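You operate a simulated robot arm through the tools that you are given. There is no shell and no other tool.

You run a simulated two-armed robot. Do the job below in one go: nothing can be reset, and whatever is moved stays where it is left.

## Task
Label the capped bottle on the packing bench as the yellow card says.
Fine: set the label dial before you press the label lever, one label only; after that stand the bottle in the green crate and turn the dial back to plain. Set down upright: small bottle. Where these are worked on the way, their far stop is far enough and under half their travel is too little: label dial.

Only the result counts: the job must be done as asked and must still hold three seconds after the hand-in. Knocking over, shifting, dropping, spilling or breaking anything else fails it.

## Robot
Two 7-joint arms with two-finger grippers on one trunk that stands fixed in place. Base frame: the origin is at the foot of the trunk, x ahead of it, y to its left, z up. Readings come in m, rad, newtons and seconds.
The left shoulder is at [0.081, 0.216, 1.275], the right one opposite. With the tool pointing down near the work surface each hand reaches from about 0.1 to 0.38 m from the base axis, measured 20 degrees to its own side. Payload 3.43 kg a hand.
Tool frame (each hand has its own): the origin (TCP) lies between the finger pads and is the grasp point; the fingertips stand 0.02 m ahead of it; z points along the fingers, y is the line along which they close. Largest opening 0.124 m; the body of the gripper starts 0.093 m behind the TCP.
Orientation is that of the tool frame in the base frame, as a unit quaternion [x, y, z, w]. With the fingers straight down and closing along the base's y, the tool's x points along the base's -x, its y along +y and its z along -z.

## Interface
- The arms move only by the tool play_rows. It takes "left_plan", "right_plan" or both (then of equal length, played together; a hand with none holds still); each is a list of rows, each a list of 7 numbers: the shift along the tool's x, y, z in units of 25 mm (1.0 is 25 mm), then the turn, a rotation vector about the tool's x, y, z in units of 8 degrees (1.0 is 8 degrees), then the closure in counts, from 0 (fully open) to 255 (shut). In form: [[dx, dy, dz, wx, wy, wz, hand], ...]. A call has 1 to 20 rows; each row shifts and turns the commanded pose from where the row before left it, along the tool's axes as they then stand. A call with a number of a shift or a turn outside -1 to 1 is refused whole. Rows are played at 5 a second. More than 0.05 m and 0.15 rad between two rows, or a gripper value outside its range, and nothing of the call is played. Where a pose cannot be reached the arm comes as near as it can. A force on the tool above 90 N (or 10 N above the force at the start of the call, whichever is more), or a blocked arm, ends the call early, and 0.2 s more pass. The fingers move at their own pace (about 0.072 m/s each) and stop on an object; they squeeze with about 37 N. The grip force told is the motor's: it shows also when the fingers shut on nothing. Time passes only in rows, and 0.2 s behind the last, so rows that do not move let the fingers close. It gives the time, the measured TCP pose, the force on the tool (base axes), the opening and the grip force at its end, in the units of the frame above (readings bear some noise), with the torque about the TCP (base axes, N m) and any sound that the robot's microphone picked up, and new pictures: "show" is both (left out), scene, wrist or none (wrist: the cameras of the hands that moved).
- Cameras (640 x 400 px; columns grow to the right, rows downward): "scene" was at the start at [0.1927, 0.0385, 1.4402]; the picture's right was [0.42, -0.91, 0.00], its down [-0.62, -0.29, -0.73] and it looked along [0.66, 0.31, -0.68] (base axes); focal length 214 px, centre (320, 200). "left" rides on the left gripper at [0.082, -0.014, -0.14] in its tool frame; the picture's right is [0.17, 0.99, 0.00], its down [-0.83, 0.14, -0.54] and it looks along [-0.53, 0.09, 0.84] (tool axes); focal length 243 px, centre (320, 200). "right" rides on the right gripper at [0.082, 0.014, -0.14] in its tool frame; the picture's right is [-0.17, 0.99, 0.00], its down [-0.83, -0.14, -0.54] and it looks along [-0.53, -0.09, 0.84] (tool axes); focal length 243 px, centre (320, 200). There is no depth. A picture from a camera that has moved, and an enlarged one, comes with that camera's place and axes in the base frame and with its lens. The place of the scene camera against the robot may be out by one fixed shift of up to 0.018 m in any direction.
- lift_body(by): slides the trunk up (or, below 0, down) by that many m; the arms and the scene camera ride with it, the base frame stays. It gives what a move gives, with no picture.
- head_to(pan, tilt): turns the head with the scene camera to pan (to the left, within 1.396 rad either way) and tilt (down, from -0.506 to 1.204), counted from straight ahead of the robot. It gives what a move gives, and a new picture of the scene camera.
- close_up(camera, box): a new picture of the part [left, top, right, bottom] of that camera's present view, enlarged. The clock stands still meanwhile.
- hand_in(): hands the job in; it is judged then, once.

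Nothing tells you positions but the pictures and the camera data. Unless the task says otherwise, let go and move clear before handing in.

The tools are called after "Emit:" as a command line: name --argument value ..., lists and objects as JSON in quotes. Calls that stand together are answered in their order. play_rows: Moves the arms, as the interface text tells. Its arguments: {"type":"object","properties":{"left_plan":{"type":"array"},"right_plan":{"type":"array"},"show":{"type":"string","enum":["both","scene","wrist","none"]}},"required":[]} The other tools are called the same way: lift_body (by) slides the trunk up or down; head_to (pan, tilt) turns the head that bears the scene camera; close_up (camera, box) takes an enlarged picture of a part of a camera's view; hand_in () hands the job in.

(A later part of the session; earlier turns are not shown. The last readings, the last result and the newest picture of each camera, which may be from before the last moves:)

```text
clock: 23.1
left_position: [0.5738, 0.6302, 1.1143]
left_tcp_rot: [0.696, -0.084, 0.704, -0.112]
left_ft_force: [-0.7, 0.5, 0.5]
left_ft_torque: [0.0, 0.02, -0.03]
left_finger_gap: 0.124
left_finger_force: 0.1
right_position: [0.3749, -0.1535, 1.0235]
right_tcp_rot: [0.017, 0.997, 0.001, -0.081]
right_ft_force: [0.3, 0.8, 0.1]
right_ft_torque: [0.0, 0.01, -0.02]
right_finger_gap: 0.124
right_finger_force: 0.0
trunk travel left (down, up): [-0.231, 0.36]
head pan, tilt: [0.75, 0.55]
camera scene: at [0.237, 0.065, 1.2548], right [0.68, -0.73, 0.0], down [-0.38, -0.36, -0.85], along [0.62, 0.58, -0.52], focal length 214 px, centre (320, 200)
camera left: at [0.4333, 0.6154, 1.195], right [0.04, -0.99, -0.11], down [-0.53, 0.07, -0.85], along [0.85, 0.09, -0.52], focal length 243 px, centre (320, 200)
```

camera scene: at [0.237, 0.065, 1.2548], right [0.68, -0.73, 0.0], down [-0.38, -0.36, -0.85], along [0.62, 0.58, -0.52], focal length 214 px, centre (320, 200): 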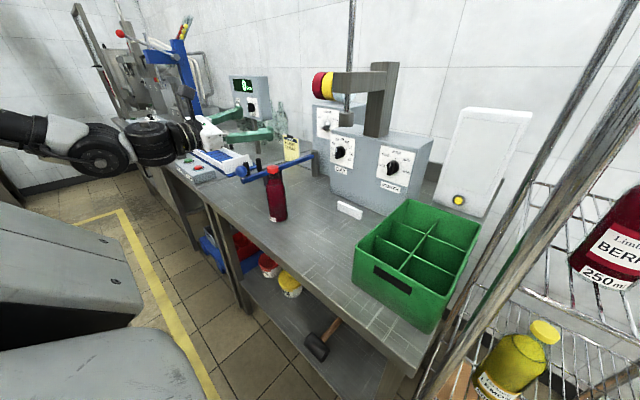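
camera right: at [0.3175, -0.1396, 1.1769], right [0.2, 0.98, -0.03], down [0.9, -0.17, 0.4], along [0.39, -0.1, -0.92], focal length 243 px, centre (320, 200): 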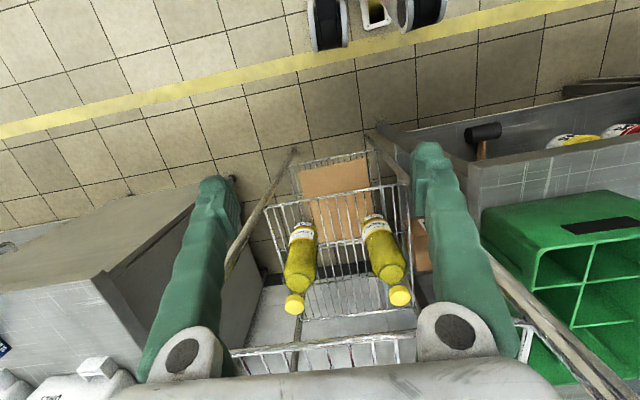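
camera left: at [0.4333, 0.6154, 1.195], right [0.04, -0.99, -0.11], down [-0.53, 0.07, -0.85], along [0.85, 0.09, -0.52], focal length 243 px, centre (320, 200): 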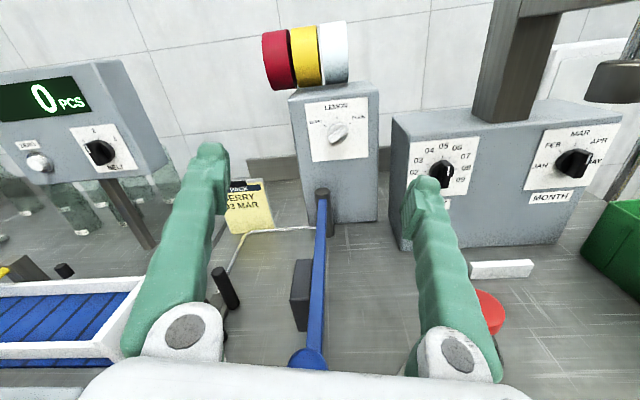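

Roll goes past +190°, so I can work with the camera on top, which gives a very good upright view. I zoom in to refine the positions.

Emit:
close_up --camera "left" --box '[280, 80, 400, 180]'

Emit:
close_up --camera "left" --box '[200, 180, 350, 380]'

```text
4.00 times, centred on (340, 130) of left
camera zoom: at [0.4333, 0.6154, 1.195], right [0.04, -0.99, -0.11], down [-0.53, 0.07, -0.85], along [0.85, 0.09, -0.52], focal length 970 px, centre (240, 480)
```

zoom: 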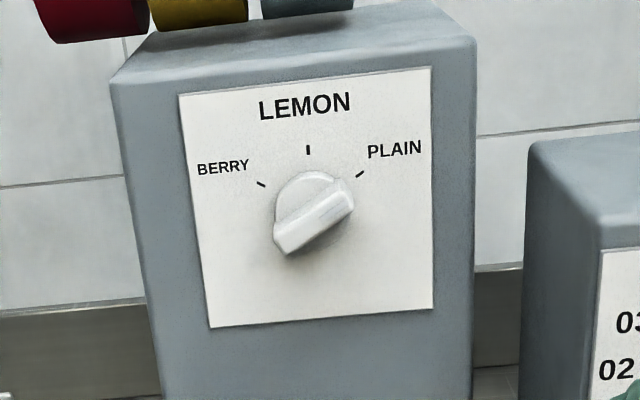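

```text
2.00 times, centred on (275, 280) of left
camera zoom: at [0.4333, 0.6154, 1.195], right [0.04, -0.99, -0.11], down [-0.53, 0.07, -0.85], along [0.85, 0.09, -0.52], focal length 485 px, centre (410, 40)
```

zoom: 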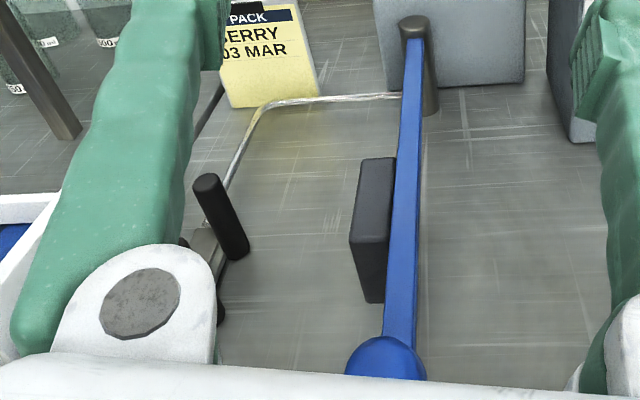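

The knob bar centre is at (0.866, 0.613, 1.063), about 60° from vertical toward PLAIN. I raise the trunk slightly so the forearm clears the lever ball, then line the hand up with the bar.

Emit:
lift_body --by 0.07

Emit:
play_rows --left_plan '[[0, 0, 0, -0.295, -0.042, 0, 120], [0, 0, 0, 0, 0, 1, 140], [0, 0, 0, 0, 0, 1, 150], [0, 0, 0, 0, 0, 1, 150], [0, 0, 0, 0, 0, 1, 150], [0, 0, 0, 0, 0, 1, 150], [0, 0, 0, 0, 0, 0.5, 150]]'

```text
clock: 24.2
left_position: [0.574, 0.6309, 1.1853]
left_tcp_rot: [0.696, -0.083, 0.704, -0.113]
left_ft_force: [0.7, -0.5, -0.2]
left_ft_torque: [0.02, -0.03, 0.0]
left_finger_gap: 0.1241
left_finger_force: 0.0
right_position: [0.3757, -0.1532, 1.0944]
right_tcp_rot: [0.016, 0.996, -0.001, -0.082]
right_ft_force: [0.4, 0.5, 0.0]
right_ft_torque: [-0.02, 0.01, 0.02]
right_finger_gap: 0.124
right_finger_force: 0.0
trunk travel left (down, up): [-0.301, 0.29]
head pan, tilt: [0.75, 0.55]
```

```text
clock: 25.8
left_position: [0.5731, 0.6303, 1.1859]
left_tcp_rot: [0.612, -0.353, 0.612, -0.355]
left_ft_force: [0.0, -0.1, -0.3]
left_ft_torque: [-0.01, 0.01, 0.0]
left_finger_gap: 0.0511
left_finger_force: 0.2
right_position: [0.3758, -0.1541, 1.0949]
right_tcp_rot: [0.017, 0.997, 0.0, -0.081]
right_ft_force: [-0.2, 0.3, 0.3]
right_ft_torque: [0.01, -0.02, 0.01]
right_finger_gap: 0.124
right_finger_force: 0.0
trunk travel left (down, up): [-0.301, 0.29]
head pan, tilt: [0.75, 0.55]
camera scene: at [0.2157, 0.065, 1.3283], right [0.68, -0.73, 0.0], down [-0.38, -0.36, -0.85], along [0.62, 0.58, -0.52], focal length 214 px, centre (320, 200)
camera left: at [0.4344, 0.566, 1.2382], right [0.0, -0.64, -0.77], down [-0.54, 0.65, -0.54], along [0.84, 0.42, -0.34], focal length 243 px, centre (320, 200)
```

scene: 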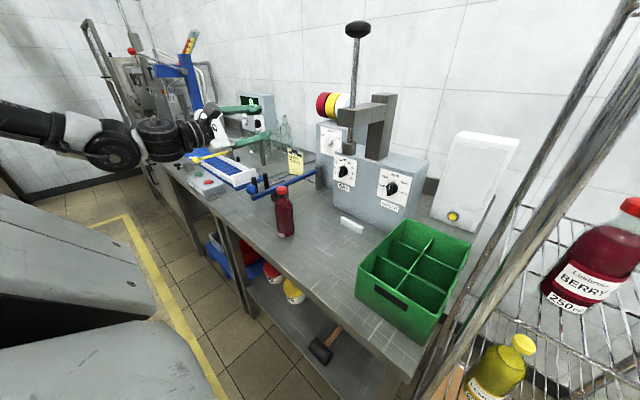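
left: 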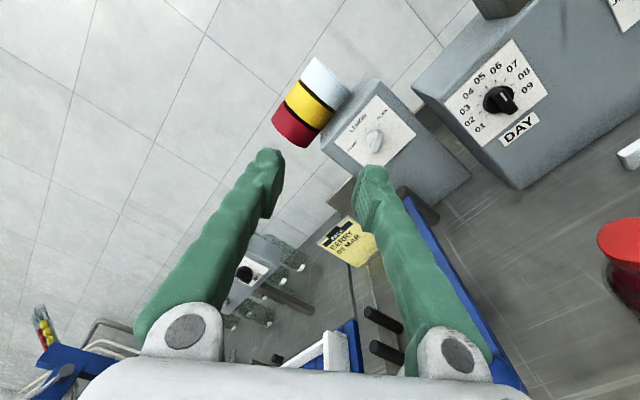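

Orientation is exact. I move to just in front of the knob.

Emit:
play_rows --left_plan '[[-0.185, 0.459, 0.948, 0, 0, 0, 150], [-0.185, 0.459, 0.948, 0, 0, 0, 150], [-0.185, 0.459, 0.948, 0, 0, 0, 150], [-0.185, 0.459, 0.948, 0, 0, 0, 150], [-0.185, 0.459, 0.948, 0, 0, 0, 150], [-0.185, 0.459, 0.948, 0, 0, 0, 150], [-0.185, 0.459, 0.948, 0, 0, 0, 150], [-0.185, 0.459, 0.948, 0, 0, 0, 150], [-0.185, 0.459, 0.948, 0, 0, 0, 150], [-0.185, 0.459, 0.948, 0, 0, 0, 150]]'

```text
clock: 28.0
left_position: [0.8114, 0.6135, 1.0619]
left_tcp_rot: [0.613, -0.353, 0.612, -0.354]
left_ft_force: [0.8, 0.1, -0.1]
left_ft_torque: [-0.02, -0.04, 0.02]
left_finger_gap: 0.0513
left_finger_force: 0.1
right_position: [0.3774, -0.1534, 1.0952]
right_tcp_rot: [0.017, 0.996, 0.001, -0.083]
right_ft_force: [-0.7, 0.3, 0.7]
right_ft_torque: [-0.01, -0.03, 0.0]
right_finger_gap: 0.1239
right_finger_force: 0.1
trunk travel left (down, up): [-0.301, 0.29]
head pan, tilt: [0.75, 0.55]
camera scene: at [0.2166, 0.0652, 1.3281], right [0.68, -0.73, 0.0], down [-0.38, -0.36, -0.85], along [0.62, 0.58, -0.52], focal length 214 px, centre (320, 200)
camera left: at [0.6713, 0.5486, 1.1155], right [0.0, -0.64, -0.77], down [-0.54, 0.65, -0.54], along [0.84, 0.42, -0.34], focal length 243 px, centre (320, 200)
```

scene: 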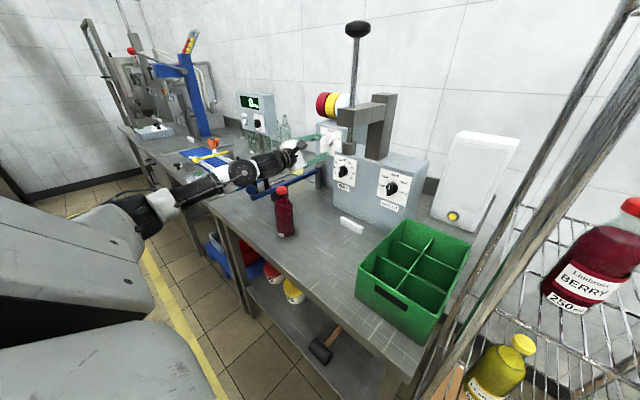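
left: 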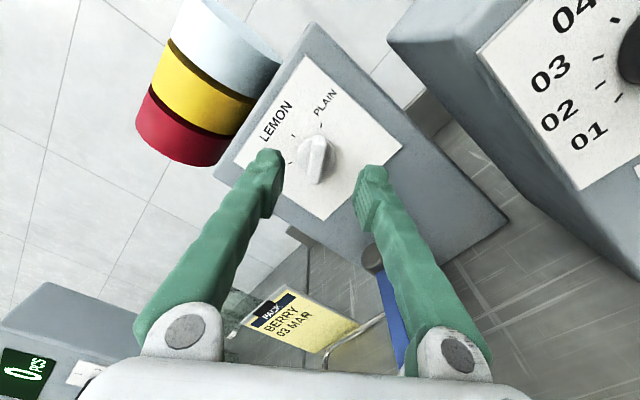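

The knob lies between the fingers. I check the forearm's clearance over the lever ball and the knob alignment.

Emit:
close_up --camera "scene" --box '[200, 120, 350, 240]'

Emit:
close_up --camera "left" --box '[230, 60, 420, 220]'

```text
3.33 times, centred on (275, 180) of scene
camera zoom: at [0.2166, 0.0652, 1.3281], right [0.68, -0.73, 0.0], down [-0.38, -0.36, -0.85], along [0.62, 0.58, -0.52], focal length 715 px, centre (470, 267)
```

zoom: 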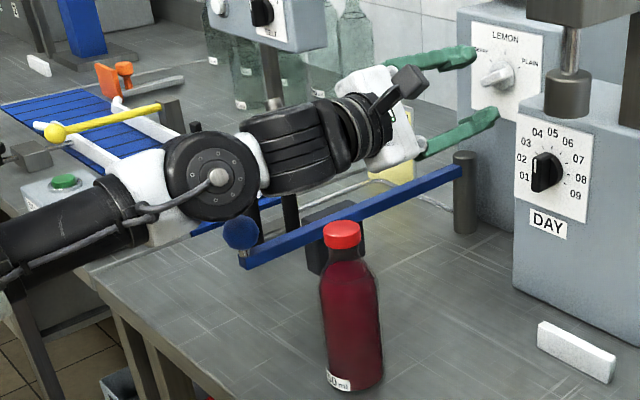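

```text
2.50 times, centred on (325, 140) of left
camera zoom: at [0.6713, 0.5486, 1.1155], right [0.0, -0.64, -0.77], down [-0.54, 0.65, -0.54], along [0.84, 0.42, -0.34], focal length 606 px, centre (308, 350)
```

zoom: 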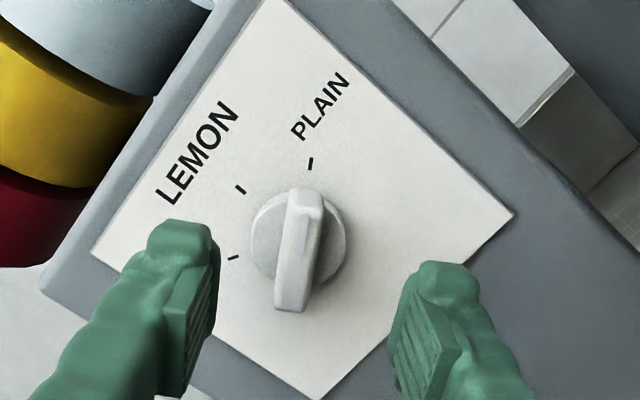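

Clearance looks fine and the bar is within a few degrees of alignment. I go forward gently and check force.

Emit:
play_rows --left_plan '[[0, -0.09, 0.6, 0, 0, 0, 150], [0, 0, 0.6, 0, 0, 0, 150], [0, 0, 0.4, 0, 0, 0, 150]]' --show "wrist"

Emit:
close_up --camera "left" --box '[230, 60, 420, 220]'

Emit:
close_up --camera "scene" --box '[230, 110, 370, 220]'

```text
clock: 28.8
left_position: [0.8499, 0.6147, 1.0639]
left_tcp_rot: [0.612, -0.353, 0.613, -0.354]
left_ft_force: [-0.3, -0.6, 0.8]
left_ft_torque: [-0.01, 0.0, 0.0]
left_finger_gap: 0.051
left_finger_force: 0.1
right_position: [0.3755, -0.1525, 1.0962]
right_tcp_rot: [0.016, 0.997, 0.0, -0.081]
right_ft_force: [-0.3, -0.5, 0.2]
right_ft_torque: [-0.01, 0.02, 0.03]
right_finger_gap: 0.124
right_finger_force: 0.1
trunk travel left (down, up): [-0.301, 0.29]
head pan, tilt: [0.75, 0.55]
camera left: at [0.7107, 0.5498, 1.1169], right [0.0, -0.64, -0.77], down [-0.54, 0.65, -0.54], along [0.84, 0.42, -0.34], focal length 243 px, centre (320, 200)
```

left: 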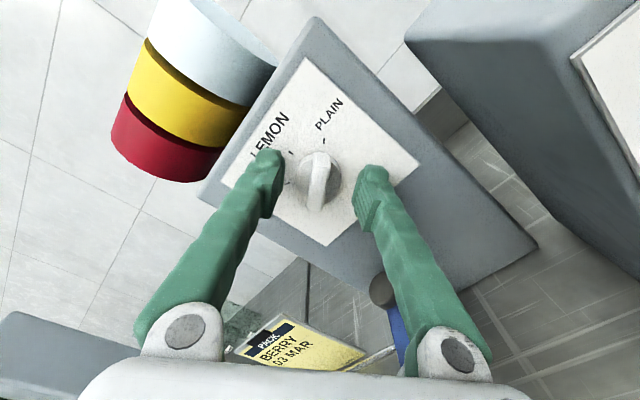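

```text
2.50 times, centred on (325, 140) of left
camera zoom: at [0.7107, 0.5498, 1.1169], right [0.0, -0.64, -0.77], down [-0.54, 0.65, -0.54], along [0.84, 0.42, -0.34], focal length 606 px, centre (308, 350)
```

zoom: 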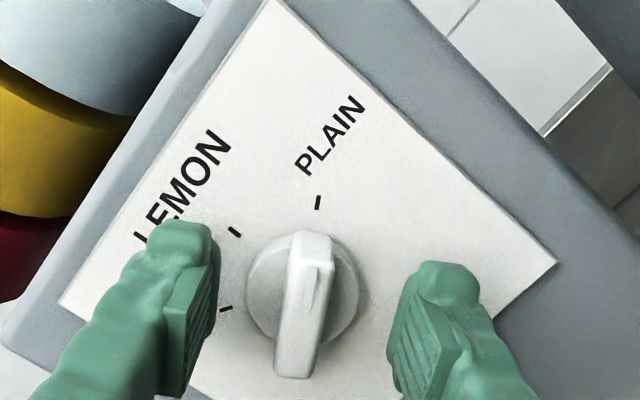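

```text
3.64 times, centred on (300, 165) of scene
camera zoom: at [0.2158, 0.0649, 1.3283], right [0.68, -0.73, 0.0], down [-0.38, -0.36, -0.85], along [0.62, 0.58, -0.52], focal length 780 px, centre (393, 327)
```

zoom: 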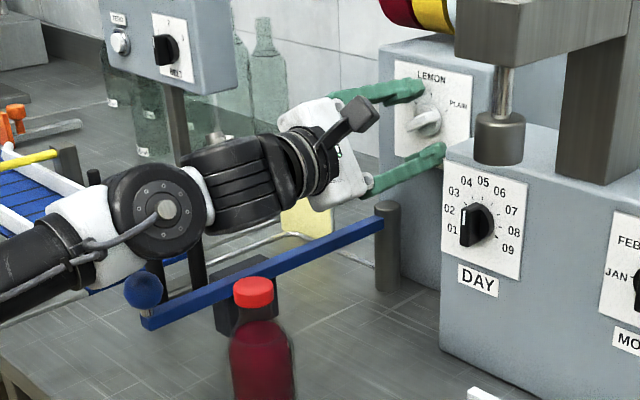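

The tips are just past the bar's front. I advance in millimetre steps with force checks.

Emit:
play_rows --left_plan '[[0, 0, 0.16, 0, 0, 0, 150], [0, 0, 0, 0, 0, 0, 150]]' --show "none"

Emit:
play_rows --left_plan '[[0, 0, 0.12, 0, 0, 0, 150], [0, 0, 0, 0, 0, 0, 150]]' --show "none"

```text
clock: 29.4
left_position: [0.8552, 0.6153, 1.0636]
left_tcp_rot: [0.613, -0.353, 0.613, -0.353]
left_ft_force: [-0.1, 1.2, -0.7]
left_ft_torque: [-0.01, 0.0, 0.01]
left_finger_gap: 0.051
left_finger_force: 0.1
right_position: [0.3752, -0.1528, 1.0957]
right_tcp_rot: [0.017, 0.997, 0.0, -0.081]
right_ft_force: [0.9, 0.6, 0.2]
right_ft_torque: [-0.03, 0.01, 0.02]
right_finger_gap: 0.1238
right_finger_force: 0.0
trunk travel left (down, up): [-0.301, 0.29]
head pan, tilt: [0.75, 0.55]
```

```text
clock: 30.0
left_position: [0.858, 0.6129, 1.0648]
left_tcp_rot: [0.612, -0.353, 0.613, -0.354]
left_ft_force: [-0.1, -0.2, -0.2]
left_ft_torque: [-0.02, 0.02, -0.06]
left_finger_gap: 0.051
left_finger_force: 0.1
right_position: [0.3756, -0.152, 1.0955]
right_tcp_rot: [0.016, 0.997, 0.0, -0.081]
right_ft_force: [-0.1, 0.0, -0.7]
right_ft_torque: [0.01, -0.06, 0.01]
right_finger_gap: 0.1239
right_finger_force: 0.2
trunk travel left (down, up): [-0.301, 0.29]
head pan, tilt: [0.75, 0.55]
```

No contact yet, with the tips at about x=0.878. I close the fingers and see which width they stop at.

Emit:
play_rows --left_plan '[[0, 0, 0, 0, 0, 0, 200], [0, 0, 0, 0, 0, 0, 255], [0, 0, 0, 0, 0, 0, 255], [0, 0, 0, 0, 0, 0, 255]]' --show "wrist"

Emit:
close_up --camera "left" --box '[230, 60, 420, 220]'

```text
clock: 31.0
left_position: [0.8589, 0.6148, 1.0658]
left_tcp_rot: [0.613, -0.352, 0.613, -0.354]
left_ft_force: [5.2, 2.1, 4.3]
left_ft_torque: [0.05, -0.02, 0.03]
left_finger_gap: 0.0113
left_finger_force: 44.4
right_position: [0.3753, -0.1521, 1.0955]
right_tcp_rot: [0.016, 0.997, 0.001, -0.082]
right_ft_force: [0.2, -0.2, 0.2]
right_ft_torque: [0.01, 0.0, 0.04]
right_finger_gap: 0.1243
right_finger_force: 0.1
trunk travel left (down, up): [-0.301, 0.29]
head pan, tilt: [0.75, 0.55]
camera left: at [0.7184, 0.5498, 1.1181], right [0.0, -0.64, -0.77], down [-0.54, 0.65, -0.54], along [0.84, 0.42, -0.34], focal length 243 px, centre (320, 200)
```

left: 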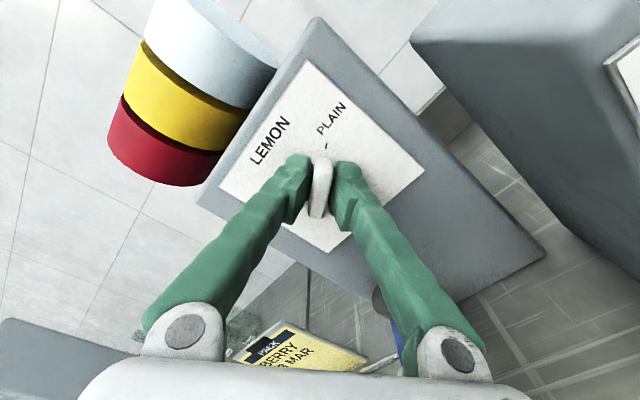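

```text
2.50 times, centred on (325, 140) of left
camera zoom: at [0.7184, 0.5498, 1.1181], right [0.0, -0.64, -0.77], down [-0.54, 0.65, -0.54], along [0.84, 0.42, -0.34], focal length 606 px, centre (308, 350)
```

zoom: 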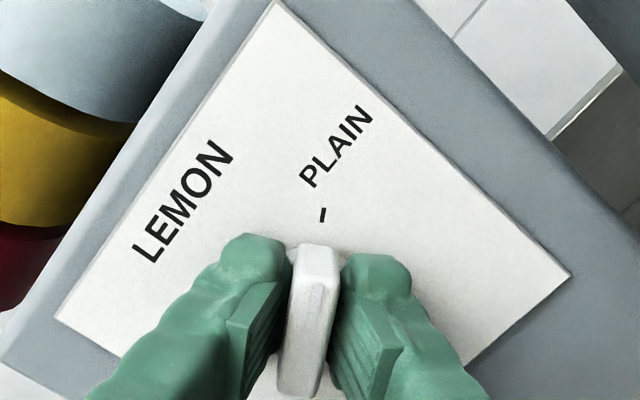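

The fingers grip the bar (11 mm wide). Now I turn it 120° counter-clockwise toward BERRY.

Emit:
play_rows --left_plan '[[0, 0, 0, 0, 0, -1, 255], [0, 0, 0, 0, 0, -1, 255], [0, 0, 0, 0, 0, -1, 255], [0, 0, 0, 0, 0, -1, 255], [0, 0, 0, 0, 0, -1, 255]]' --show "wrist"

```text
clock: 32.2
left_position: [0.858, 0.6151, 1.0645]
left_tcp_rot: [0.696, -0.121, 0.697, -0.122]
left_ft_force: [7.0, 6.7, 9.9]
left_ft_torque: [-0.02, 0.67, 0.35]
left_finger_gap: 0.0109
left_finger_force: 44.6
right_position: [0.375, -0.1521, 1.0952]
right_tcp_rot: [0.016, 0.997, 0.0, -0.081]
right_ft_force: [-0.4, 0.2, 0.1]
right_ft_torque: [0.02, 0.01, 0.0]
right_finger_gap: 0.124
right_finger_force: 0.0
trunk travel left (down, up): [-0.301, 0.29]
head pan, tilt: [0.75, 0.55]
camera left: at [0.7182, 0.5995, 1.1472], right [0.0, -0.98, -0.18], down [-0.54, 0.15, -0.83], along [0.84, 0.1, -0.53], focal length 243 px, centre (320, 200)
```

left: 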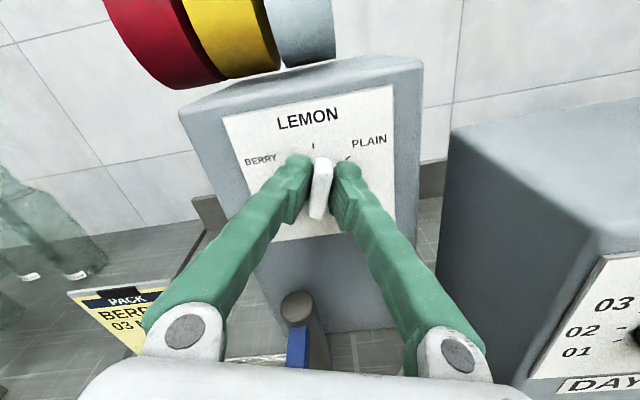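

The knob follows well. Continuing the rest of the turn.

Emit:
play_rows --left_plan '[[0, 0, 0, 0, 0, -1, 255], [0, 0, 0, 0, 0, -1, 255], [0, 0, 0, 0, 0, -1, 255], [0, 0, 0, 0, 0, -1, 255], [0, 0, 0, 0, 0, -1, 255], [0, 0, 0, 0, 0, -1, 255], [0, 0, 0, 0, 0, -1, 255], [0, 0, 0, 0, 0, -1, 255], [0, 0, 0, 0, 0, -1, 255], [0, 0, 0, 0, 0, -0.8, 255], [0, 0, 0, 0, 0, 0, 255]]' --show "wrist"

Emit:
close_up --camera "left" --box '[220, 60, 420, 230]'

```text
clock: 34.6
left_position: [0.8584, 0.6159, 1.066]
left_tcp_rot: [0.615, 0.346, 0.617, 0.347]
left_ft_force: [3.8, 15.0, 9.7]
left_ft_torque: [-0.02, -0.27, 0.44]
left_finger_gap: 0.0109
left_finger_force: 44.3
right_position: [0.3738, -0.1526, 1.0979]
right_tcp_rot: [0.017, 0.997, 0.0, -0.081]
right_ft_force: [0.3, 0.6, 0.4]
right_ft_torque: [0.02, 0.01, -0.01]
right_finger_gap: 0.1241
right_finger_force: 0.2
trunk travel left (down, up): [-0.301, 0.29]
head pan, tilt: [0.75, 0.55]
camera left: at [0.718, 0.6923, 1.0956], right [0.0, -0.37, 0.93], down [-0.54, -0.78, -0.31], along [0.84, -0.5, -0.2], focal length 243 px, centre (320, 200)
```

left: 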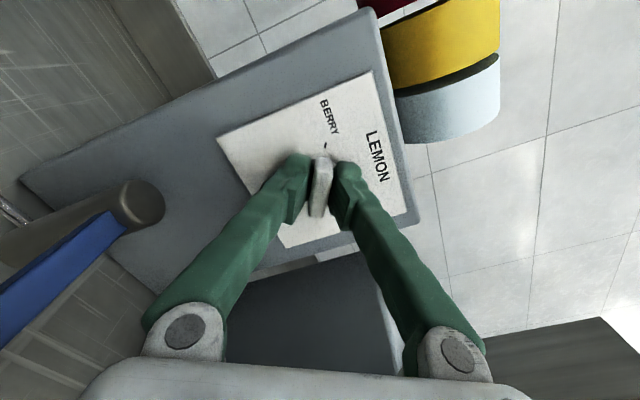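

```text
2.35 times, centred on (320, 145) of left
camera zoom: at [0.718, 0.6923, 1.0956], right [0.0, -0.37, 0.93], down [-0.54, -0.78, -0.31], along [0.84, -0.5, -0.2], focal length 571 px, centre (320, 329)
```

zoom: 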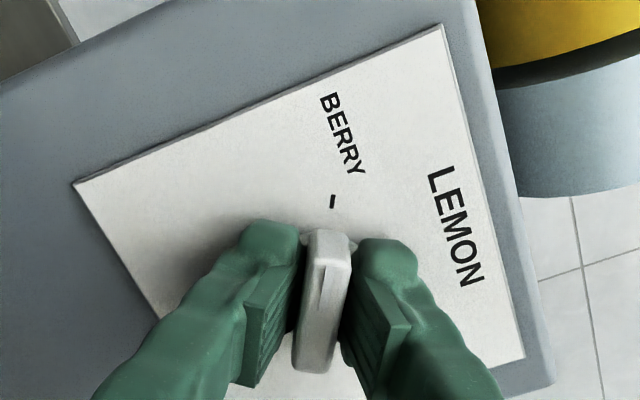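

The bar points at the BERRY tick. I open the fingers and back straight off.

Emit:
play_rows --left_plan '[[0, 0, 0, 0, 0, 0, 200], [0, 0, 0, 0, 0, 0, 150], [0, 0, 0, 0, 0, 0, 150], [0, 0, -0.8, 0, 0, 0, 150], [0, 0, -1, 0, 0, 0, 150], [0, 0, -1, 0, 0, 0, 150]]' --show "both"

Emit:
close_up --camera "left" --box '[240, 50, 420, 200]'

Emit:
close_up --camera "scene" --box '[230, 110, 370, 220]'

```text
clock: 36.0
left_position: [0.7849, 0.6129, 1.0649]
left_tcp_rot: [0.617, 0.345, 0.618, 0.345]
left_ft_force: [0.4, 0.5, 0.1]
left_ft_torque: [-0.01, -0.02, 0.0]
left_finger_gap: 0.0511
left_finger_force: 0.2
right_position: [0.375, -0.1527, 1.0974]
right_tcp_rot: [0.017, 0.997, 0.0, -0.08]
right_ft_force: [-0.5, -0.6, 0.7]
right_ft_torque: [0.01, -0.01, -0.01]
right_finger_gap: 0.1238
right_finger_force: 0.1
trunk travel left (down, up): [-0.301, 0.29]
head pan, tilt: [0.75, 0.55]
camera scene: at [0.2147, 0.0651, 1.3285], right [0.68, -0.73, 0.0], down [-0.38, -0.36, -0.85], along [0.62, 0.58, -0.52], focal length 214 px, centre (320, 200)
camera left: at [0.6466, 0.69, 1.0956], right [0.0, -0.37, 0.93], down [-0.54, -0.78, -0.32], along [0.84, -0.5, -0.2], focal length 243 px, centre (320, 200)
```

scene: 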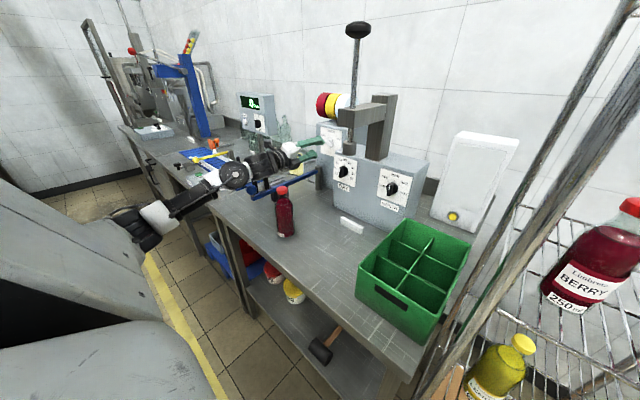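
left: 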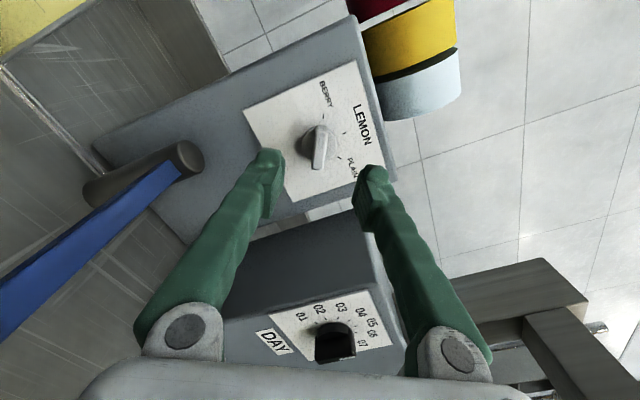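

```text
2.67 times, centred on (330, 125) of left
camera zoom: at [0.6466, 0.69, 1.0956], right [0.0, -0.37, 0.93], down [-0.54, -0.78, -0.32], along [0.84, -0.5, -0.2], focal length 647 px, centre (293, 400)
```

zoom: 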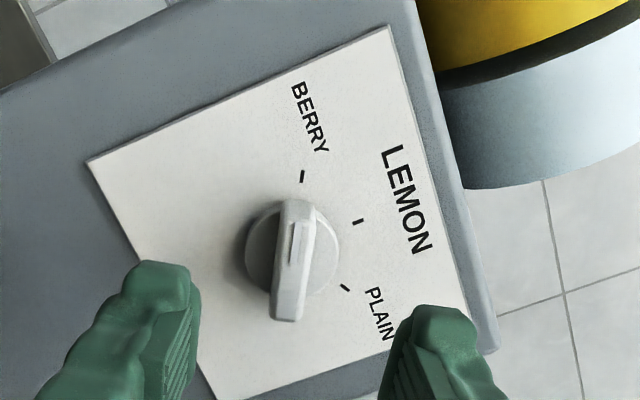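

```text
3.64 times, centred on (300, 165) of scene
camera zoom: at [0.2147, 0.0651, 1.3285], right [0.68, -0.73, 0.0], down [-0.38, -0.36, -0.85], along [0.62, 0.58, -0.52], focal length 780 px, centre (393, 327)
```

zoom: 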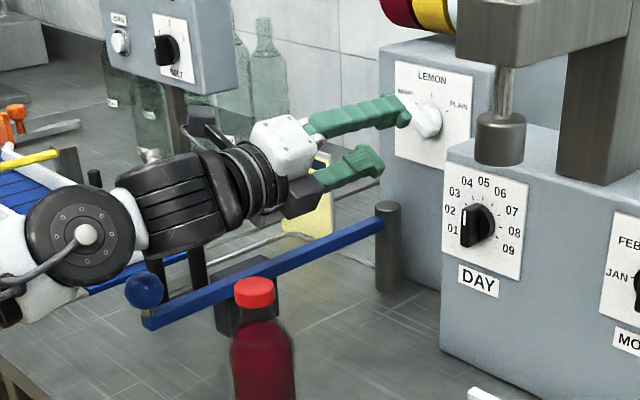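

The dial is on BERRY. Now I retreat up and back, level the roll so the fingers will close along x when pointing down, and then pitch the hand down over the bottle.

Emit:
play_rows --left_plan '[[0.066, 0.539, -0.94, 0, 0, 0, 150], [0.066, 0.539, -0.94, 0, 0, 0, 150], [0.066, 0.539, -0.94, 0, 0, 0, 120], [0.066, 0.539, -0.94, 0, 0, 0, 100], [0.066, 0.539, -0.94, 0, 0, 0, 80], [0.066, 0.539, -0.94, 0, 0, 0, 60], [0.066, 0.539, -0.94, 0, 0, 0, 60], [0.066, 0.539, -0.94, 0, 0, 0, 60], [0.066, 0.539, -0.94, 0, 0, 0, 60], [0.066, 0.539, -0.94, 0, 0, 0, 60], [0, 0, 0, 0, 0, -1, 60], [0, 0, 0, 0, 0, -1, 60], [0, 0, 0, 0, 0, -1, 60], [0, 0, 0, 0, 0, -0.95, 60]]' --show "scene"

```text
clock: 39.0
left_position: [0.5526, 0.5583, 1.1886]
left_tcp_rot: [0.498, 0.502, 0.498, 0.502]
left_ft_force: [-0.5, -0.4, 0.7]
left_ft_torque: [0.01, 0.0, 0.01]
left_finger_gap: 0.0948
left_finger_force: 0.0
right_position: [0.3752, -0.152, 1.096]
right_tcp_rot: [0.016, 0.997, 0.0, -0.081]
right_ft_force: [-0.4, -0.3, 0.1]
right_ft_torque: [-0.01, 0.02, 0.0]
right_finger_gap: 0.1239
right_finger_force: 0.0
trunk travel left (down, up): [-0.301, 0.29]
head pan, tilt: [0.75, 0.55]
camera scene: at [0.2157, 0.0651, 1.3283], right [0.68, -0.73, 0.0], down [-0.38, -0.36, -0.85], along [0.62, 0.58, -0.52], focal length 214 px, centre (320, 200)
```

scene: 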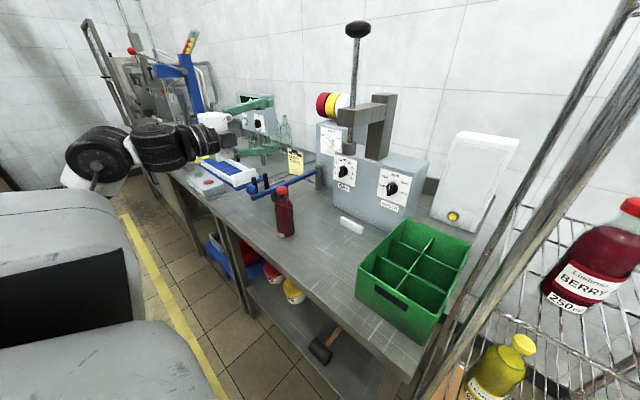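

Roll is exact. I now pitch the hand down so it ends above the bottle.

Emit:
play_rows --left_plan '[[-0.124, -0.229, -0.03, 1, 0, 0, 60], [-0.124, -0.231, 0.002, 1, 0, 0, 60], [-0.124, -0.228, 0.034, 1, 0, 0, 60], [-0.124, -0.221, 0.066, 1, 0, 0, 60], [-0.124, -0.21, 0.096, 1, 0, 0, 60], [-0.124, -0.195, 0.124, 1, 0, 0, 60], [-0.124, -0.176, 0.15, 1, 0, 0, 60], [-0.124, -0.153, 0.173, 1, 0, 0, 60], [-0.124, -0.127, 0.193, 1, 0, 0, 60], [-0.124, -0.099, 0.209, 1, 0, 0, 60], [-0.124, -0.069, 0.22, 1, 0, 0, 60], [-0.124, -0.038, 0.228, 0.25, 0, 0, 60]]'

```text
clock: 41.6
left_position: [0.5443, 0.5197, 1.121]
left_tcp_rot: [0.707, 0.707, -0.001, 0.001]
left_ft_force: [-0.2, 0.1, 0.4]
left_ft_torque: [0.01, 0.02, 0.02]
left_finger_gap: 0.0948
left_finger_force: 0.1
right_position: [0.3744, -0.1529, 1.0958]
right_tcp_rot: [0.017, 0.997, -0.001, -0.081]
right_ft_force: [0.6, 0.2, 0.4]
right_ft_torque: [0.02, -0.01, 0.01]
right_finger_gap: 0.124
right_finger_force: 0.1
trunk travel left (down, up): [-0.301, 0.29]
head pan, tilt: [0.75, 0.55]
camera scene: at [0.2153, 0.0655, 1.3284], right [0.68, -0.73, 0.0], down [-0.38, -0.36, -0.85], along [0.62, 0.58, -0.52], focal length 214 px, centre (320, 200)
camera left: at [0.5309, 0.6026, 1.2607], right [0.99, 0.17, 0.0], down [0.14, -0.83, 0.54], along [0.09, -0.53, -0.84], focal length 243 px, centre (320, 200)
```

scene: 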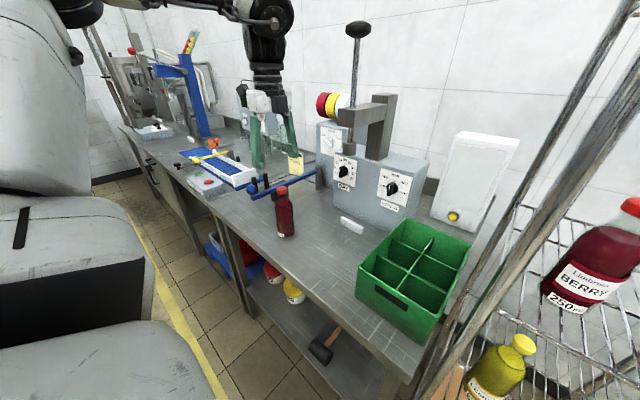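
left: 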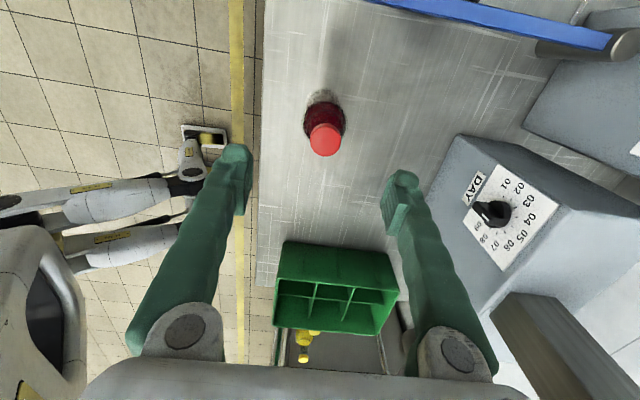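

The hand points down over the bottle. I zoom in to centre on the cap.

Emit:
close_up --camera "left" --box '[280, 70, 380, 180]'

Emit:
close_up --camera "left" --box '[250, 220, 430, 370]'

Emit:
close_up --camera "scene" --box '[230, 100, 330, 250]'

```text
3.64 times, centred on (330, 125) of left
camera zoom: at [0.5309, 0.6026, 1.2607], right [0.99, 0.17, 0.0], down [0.14, -0.83, 0.54], along [0.09, -0.53, -0.84], focal length 882 px, centre (284, 473)
```

zoom: 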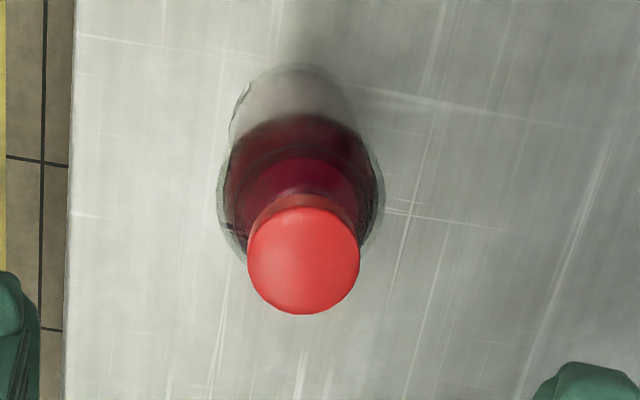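

```text
2.67 times, centred on (340, 295) of left
camera zoom: at [0.5309, 0.6026, 1.2607], right [0.99, 0.17, 0.0], down [0.14, -0.83, 0.54], along [0.09, -0.53, -0.84], focal length 647 px, centre (267, -53)
```

zoom: 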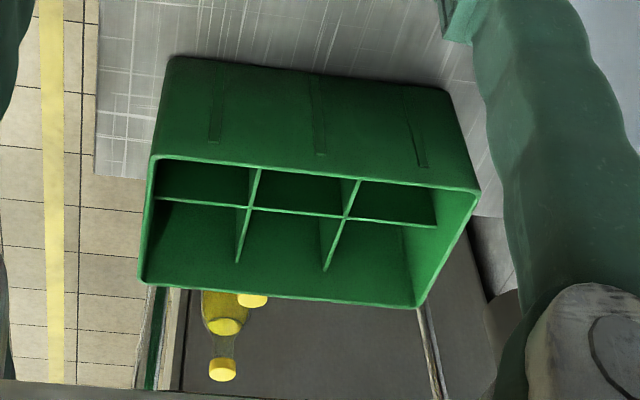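

```text
2.67 times, centred on (280, 175) of scene
camera zoom: at [0.2153, 0.0655, 1.3284], right [0.68, -0.73, 0.0], down [-0.38, -0.36, -0.85], along [0.62, 0.58, -0.52], focal length 572 px, centre (427, 267)
```

zoom: 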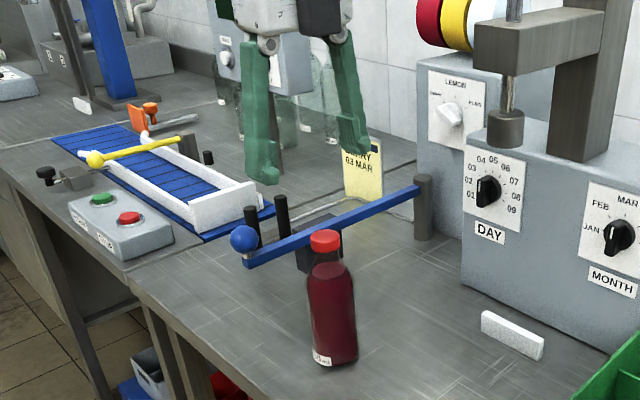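

Cap top is at about (0.549, 0.5215, 1.018). I descend around the cap and grip it.

Emit:
play_rows --left_plan '[[0.06, 0.19, 0, 0, 0, 0, 90], [0, 0, 1, 0, 0, 0, 90], [0, 0, 1, 0, 0, 0, 90], [0, 0, 1, 0, 0, 0, 90], [0, 0, 1, 0, 0, 0, 90], [0, 0, 0.68, 0, 0, 0, 90], [0, 0, 0, 0, 0, 0, 90]]'

Emit:
close_up --camera "scene" --box '[230, 120, 330, 250]'

```text
clock: 43.2
left_position: [0.5482, 0.5209, 1.0018]
left_tcp_rot: [0.707, 0.707, -0.001, 0.001]
left_ft_force: [-0.9, 0.7, -0.5]
left_ft_torque: [0.0, -0.01, -0.01]
left_finger_gap: 0.0802
left_finger_force: 0.1
right_position: [0.3744, -0.1522, 1.0954]
right_tcp_rot: [0.017, 0.997, 0.0, -0.081]
right_ft_force: [0.4, 0.9, 0.4]
right_ft_torque: [0.0, 0.02, 0.0]
right_finger_gap: 0.1241
right_finger_force: 0.0
trunk travel left (down, up): [-0.301, 0.29]
head pan, tilt: [0.75, 0.55]
camera scene: at [0.2154, 0.065, 1.3284], right [0.68, -0.73, 0.0], down [-0.38, -0.36, -0.85], along [0.62, 0.58, -0.52], focal length 214 px, centre (320, 200)
camera left: at [0.5343, 0.6021, 1.1417], right [0.99, 0.17, 0.0], down [0.14, -0.83, 0.54], along [0.09, -0.53, -0.84], focal length 243 px, centre (320, 200)
```

scene: 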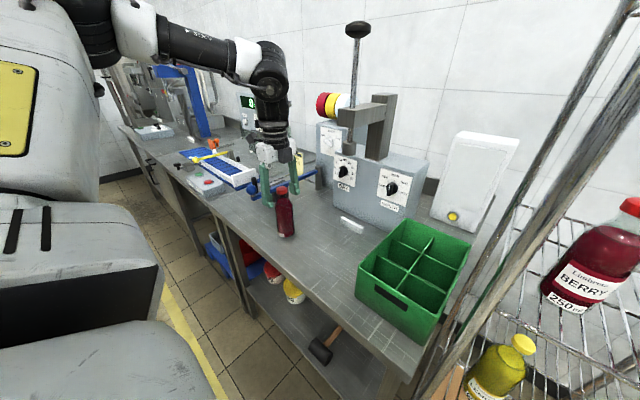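
left: 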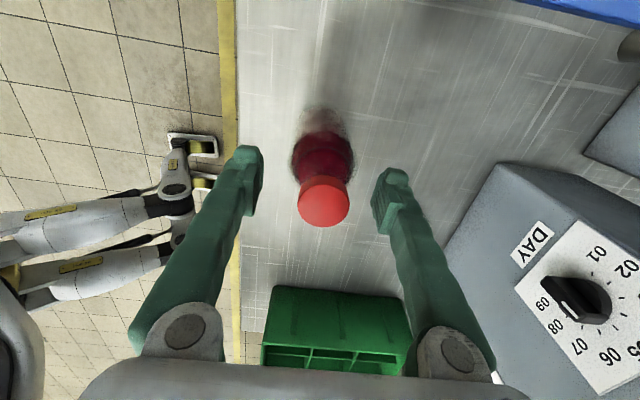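

```text
3.08 times, centred on (280, 185) of scene
camera zoom: at [0.2154, 0.065, 1.3284], right [0.68, -0.73, 0.0], down [-0.38, -0.36, -0.85], along [0.62, 0.58, -0.52], focal length 660 px, centre (443, 246)
```

zoom: 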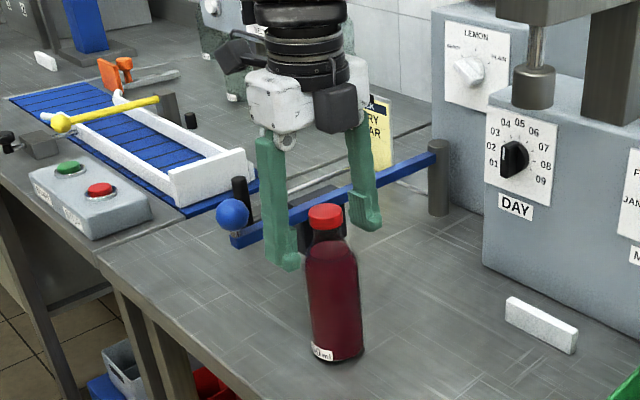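

Alignment looks good; I close on the cap.

Emit:
play_rows --left_plan '[[0, 0.06, 0, 0, 0, 0, 150], [0, 0, 0, 0, 0, 0, 180], [0, 0, 0, 0, 0, 0, 255], [0, 0, 0, 0, 0, 0, 255], [0, 0, 0, 0, 0, 0, 255], [0, 0, 0, 0, 0, 0, 255]]'

```text
clock: 44.6
left_position: [0.5506, 0.5202, 1.0043]
left_tcp_rot: [0.707, 0.707, 0.002, 0.002]
left_ft_force: [3.0, 6.0, 22.2]
left_ft_torque: [0.26, -0.05, -0.01]
left_finger_gap: 0.0276
left_finger_force: 36.5
right_position: [0.3746, -0.1541, 1.0956]
right_tcp_rot: [0.016, 0.997, 0.001, -0.08]
right_ft_force: [0.2, 0.6, 0.8]
right_ft_torque: [0.02, 0.04, -0.03]
right_finger_gap: 0.1242
right_finger_force: 0.0
trunk travel left (down, up): [-0.301, 0.29]
head pan, tilt: [0.75, 0.55]
camera scene: at [0.2143, 0.0641, 1.3287], right [0.68, -0.73, 0.0], down [-0.38, -0.36, -0.85], along [0.62, 0.58, -0.52], focal length 214 px, centre (320, 200)
camera left: at [0.5356, 0.6022, 1.1441], right [0.99, 0.17, 0.0], down [0.14, -0.83, 0.54], along [0.09, -0.53, -0.84], focal length 243 px, centre (320, 200)
```

scene: 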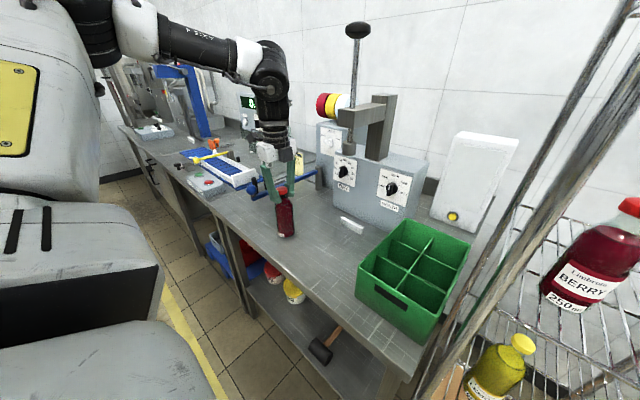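
left: 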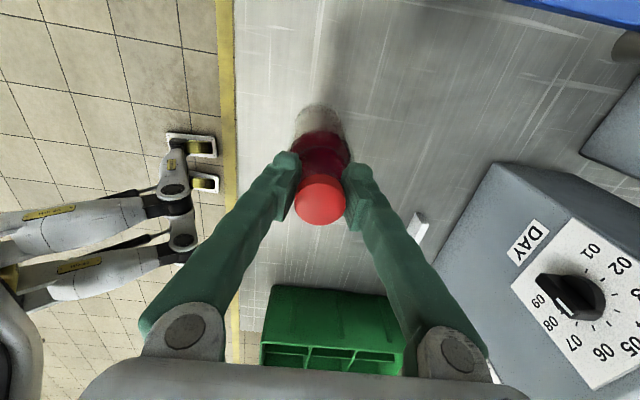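

The grip is a bit low: the tips ride on the bottle shoulder and push up with 22 N. I look closer before adjusting.

Emit:
close_up --camera "left" --box '[250, 90, 390, 240]'

Emit:
close_up --camera "scene" --box '[230, 140, 330, 250]'

```text
2.67 times, centred on (320, 165) of left
camera zoom: at [0.5356, 0.6022, 1.1441], right [0.99, 0.17, 0.0], down [0.14, -0.83, 0.54], along [0.09, -0.53, -0.84], focal length 647 px, centre (320, 293)
```

zoom: 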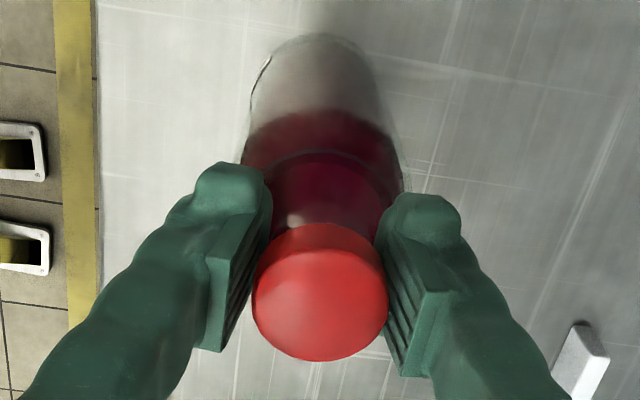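

```text
3.64 times, centred on (280, 195) of scene
camera zoom: at [0.2143, 0.0641, 1.3287], right [0.68, -0.73, 0.0], down [-0.38, -0.36, -0.85], along [0.62, 0.58, -0.52], focal length 780 px, centre (466, 218)
```

zoom: 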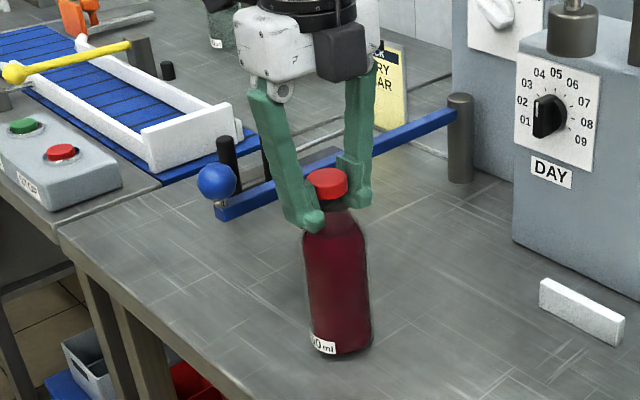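

I release, raise about 9 mm and re-grip on the cap itself.

Emit:
play_rows --left_plan '[[0, 0, 0, 0, 0, 0, 170], [0, 0, 0, 0, 0, 0, 150], [0, 0, 0, 0, 0, 0, 150], [0, 0, -0.36, 0, 0, 0, 150], [0, 0, 0, 0, 0, 0, 150]]' --show "wrist"

Emit:
close_up --camera "scene" --box '[230, 140, 330, 250]'

```text
clock: 45.8
left_position: [0.5502, 0.5218, 1.0119]
left_tcp_rot: [0.706, 0.708, -0.001, 0.0]
left_ft_force: [0.3, -0.2, -0.9]
left_ft_torque: [0.02, 0.0, 0.05]
left_finger_gap: 0.0512
left_finger_force: 0.1
right_position: [0.3764, -0.154, 1.096]
right_tcp_rot: [0.016, 0.997, -0.001, -0.081]
right_ft_force: [0.1, 0.1, 0.1]
right_ft_torque: [0.0, 0.01, -0.04]
right_finger_gap: 0.1237
right_finger_force: 0.0
trunk travel left (down, up): [-0.301, 0.29]
head pan, tilt: [0.75, 0.55]
camera left: at [0.5363, 0.6037, 1.1509], right [0.99, 0.17, 0.0], down [0.14, -0.83, 0.54], along [0.09, -0.53, -0.84], focal length 243 px, centre (320, 200)
```

left: 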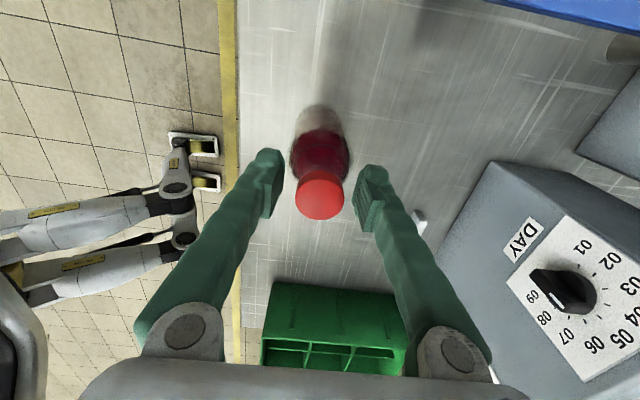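

```text
3.64 times, centred on (280, 195) of scene
camera zoom: at [0.2159, 0.0653, 1.3283], right [0.68, -0.73, 0.0], down [-0.38, -0.36, -0.85], along [0.62, 0.58, -0.52], focal length 780 px, centre (466, 218)
```

zoom: 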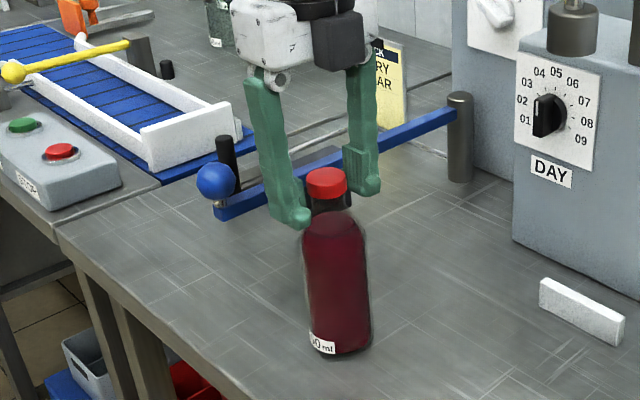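

Now the tips are level with the cap's lower edge. Closing again.

Emit:
play_rows --left_plan '[[0, 0, 0, 0, 0, 0, 180], [0, 0, 0, 0, 0, 0, 220], [0, 0, 0, 0, 0, 0, 255], [0, 0, 0, 0, 0, 0, 255]]' --show "wrist"

Emit:
close_up --camera "scene" --box '[230, 140, 330, 250]'

```text
clock: 46.8
left_position: [0.5498, 0.5205, 1.0106]
left_tcp_rot: [0.707, 0.707, -0.001, 0.0]
left_ft_force: [0.7, -0.1, 1.0]
left_ft_torque: [-0.02, -0.03, 0.03]
left_finger_gap: 0.0265
left_finger_force: 37.4
right_position: [0.376, -0.1523, 1.0951]
right_tcp_rot: [0.016, 0.997, 0.0, -0.081]
right_ft_force: [-0.3, 0.6, 0.4]
right_ft_torque: [0.01, -0.03, -0.01]
right_finger_gap: 0.124
right_finger_force: 0.0
trunk travel left (down, up): [-0.301, 0.29]
head pan, tilt: [0.75, 0.55]
camera left: at [0.5362, 0.6033, 1.1512], right [0.99, 0.17, 0.0], down [0.14, -0.83, 0.54], along [0.09, -0.53, -0.84], focal length 243 px, centre (320, 200)
```

left: 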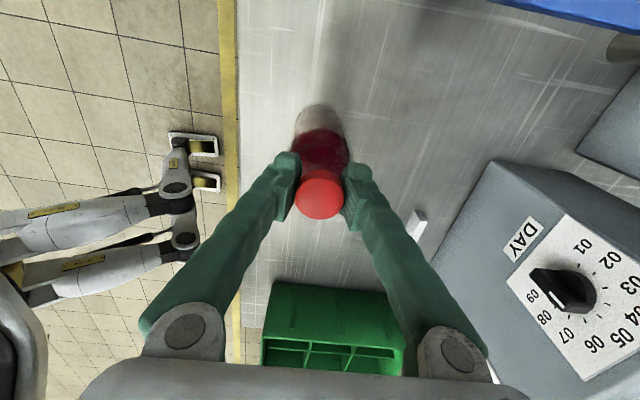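

```text
3.64 times, centred on (280, 195) of scene
camera zoom: at [0.2157, 0.0649, 1.3283], right [0.68, -0.73, 0.0], down [-0.38, -0.36, -0.85], along [0.62, 0.58, -0.52], focal length 780 px, centre (466, 218)
```

zoom: 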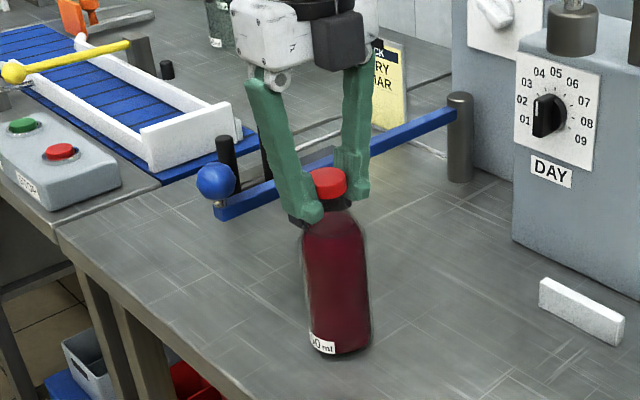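

The grip is sound, but tool-down reach will not extend to the peg slot (about 0.74 m from the shoulder). I will release again and re-grip the cap with the hand tilted 45° outward, so the wrist stays nearer the robot while the bottle stays upright.

Emit:
play_rows --left_plan '[[0, 0, 0, 0, 0, 0, 180], [0, 0, 0, 0, 0, 0, 120], [0, 0, 0, 0, 0, 0, 90], [0, 0, 0, 0, 0, 0, 90], [0, 0, -0.8, 0, 0, 0, 90], [0, 0, -1, 0, 0, 0, 90], [0, 0, -1, 0, 0, 0, 90], [0, 0, 0, 0, 0, 1, 90], [0, 0, 0, 0, 0, 1, 90], [0, 0, 0, 0, 0, 1, 90], [0, 0, 0, 0, 0, 1, 90], [0, 0, 0, 0, 0, 1, 90], [0, 0, 0, 0, 0, 0.625, 90], [0, 0, 0, 0, 1, 0, 90], [0, 0, 0, 0, 1, 0, 90], [0, 0, 0, 0, 1, 0, 90], [0, 0, 0, 0, 1, 0, 90], [0, 0, 0, 0, 1, 0, 90], [0, 0, 0, 0, 0.625, 0, 90]]'

```text
clock: 50.8
left_position: [0.5509, 0.5219, 1.0821]
left_tcp_rot: [0.853, 0.354, 0.355, -0.146]
left_ft_force: [0.6, 0.2, 0.0]
left_ft_torque: [0.01, 0.02, 0.02]
left_finger_gap: 0.0805
left_finger_force: 0.1
right_position: [0.3751, -0.1528, 1.096]
right_tcp_rot: [0.017, 0.997, 0.001, -0.081]
right_ft_force: [0.2, 0.4, -0.2]
right_ft_torque: [-0.01, -0.03, -0.02]
right_finger_gap: 0.1239
right_finger_force: 0.1
trunk travel left (down, up): [-0.301, 0.29]
head pan, tilt: [0.75, 0.55]
camera scene: at [0.2157, 0.065, 1.3283], right [0.68, -0.73, 0.0], down [-0.38, -0.36, -0.85], along [0.62, 0.58, -0.52], focal length 214 px, centre (320, 200)
camera left: at [0.5121, 0.5027, 1.2389], right [0.78, -0.61, 0.12], down [-0.59, -0.78, -0.21], along [0.22, 0.09, -0.97], focal length 243 px, centre (320, 200)
```

scene: 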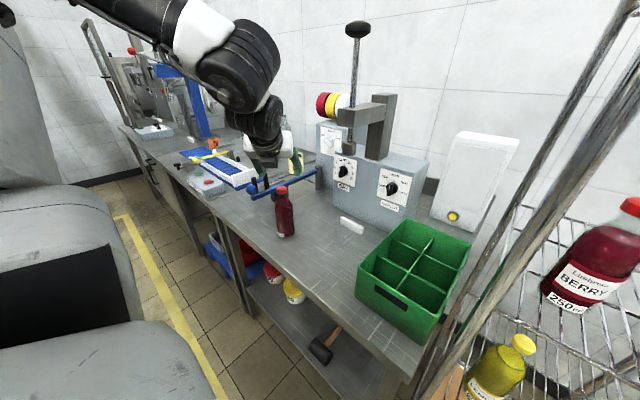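
left: 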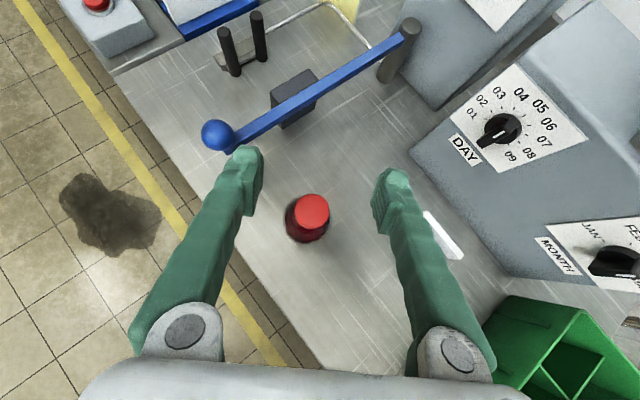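

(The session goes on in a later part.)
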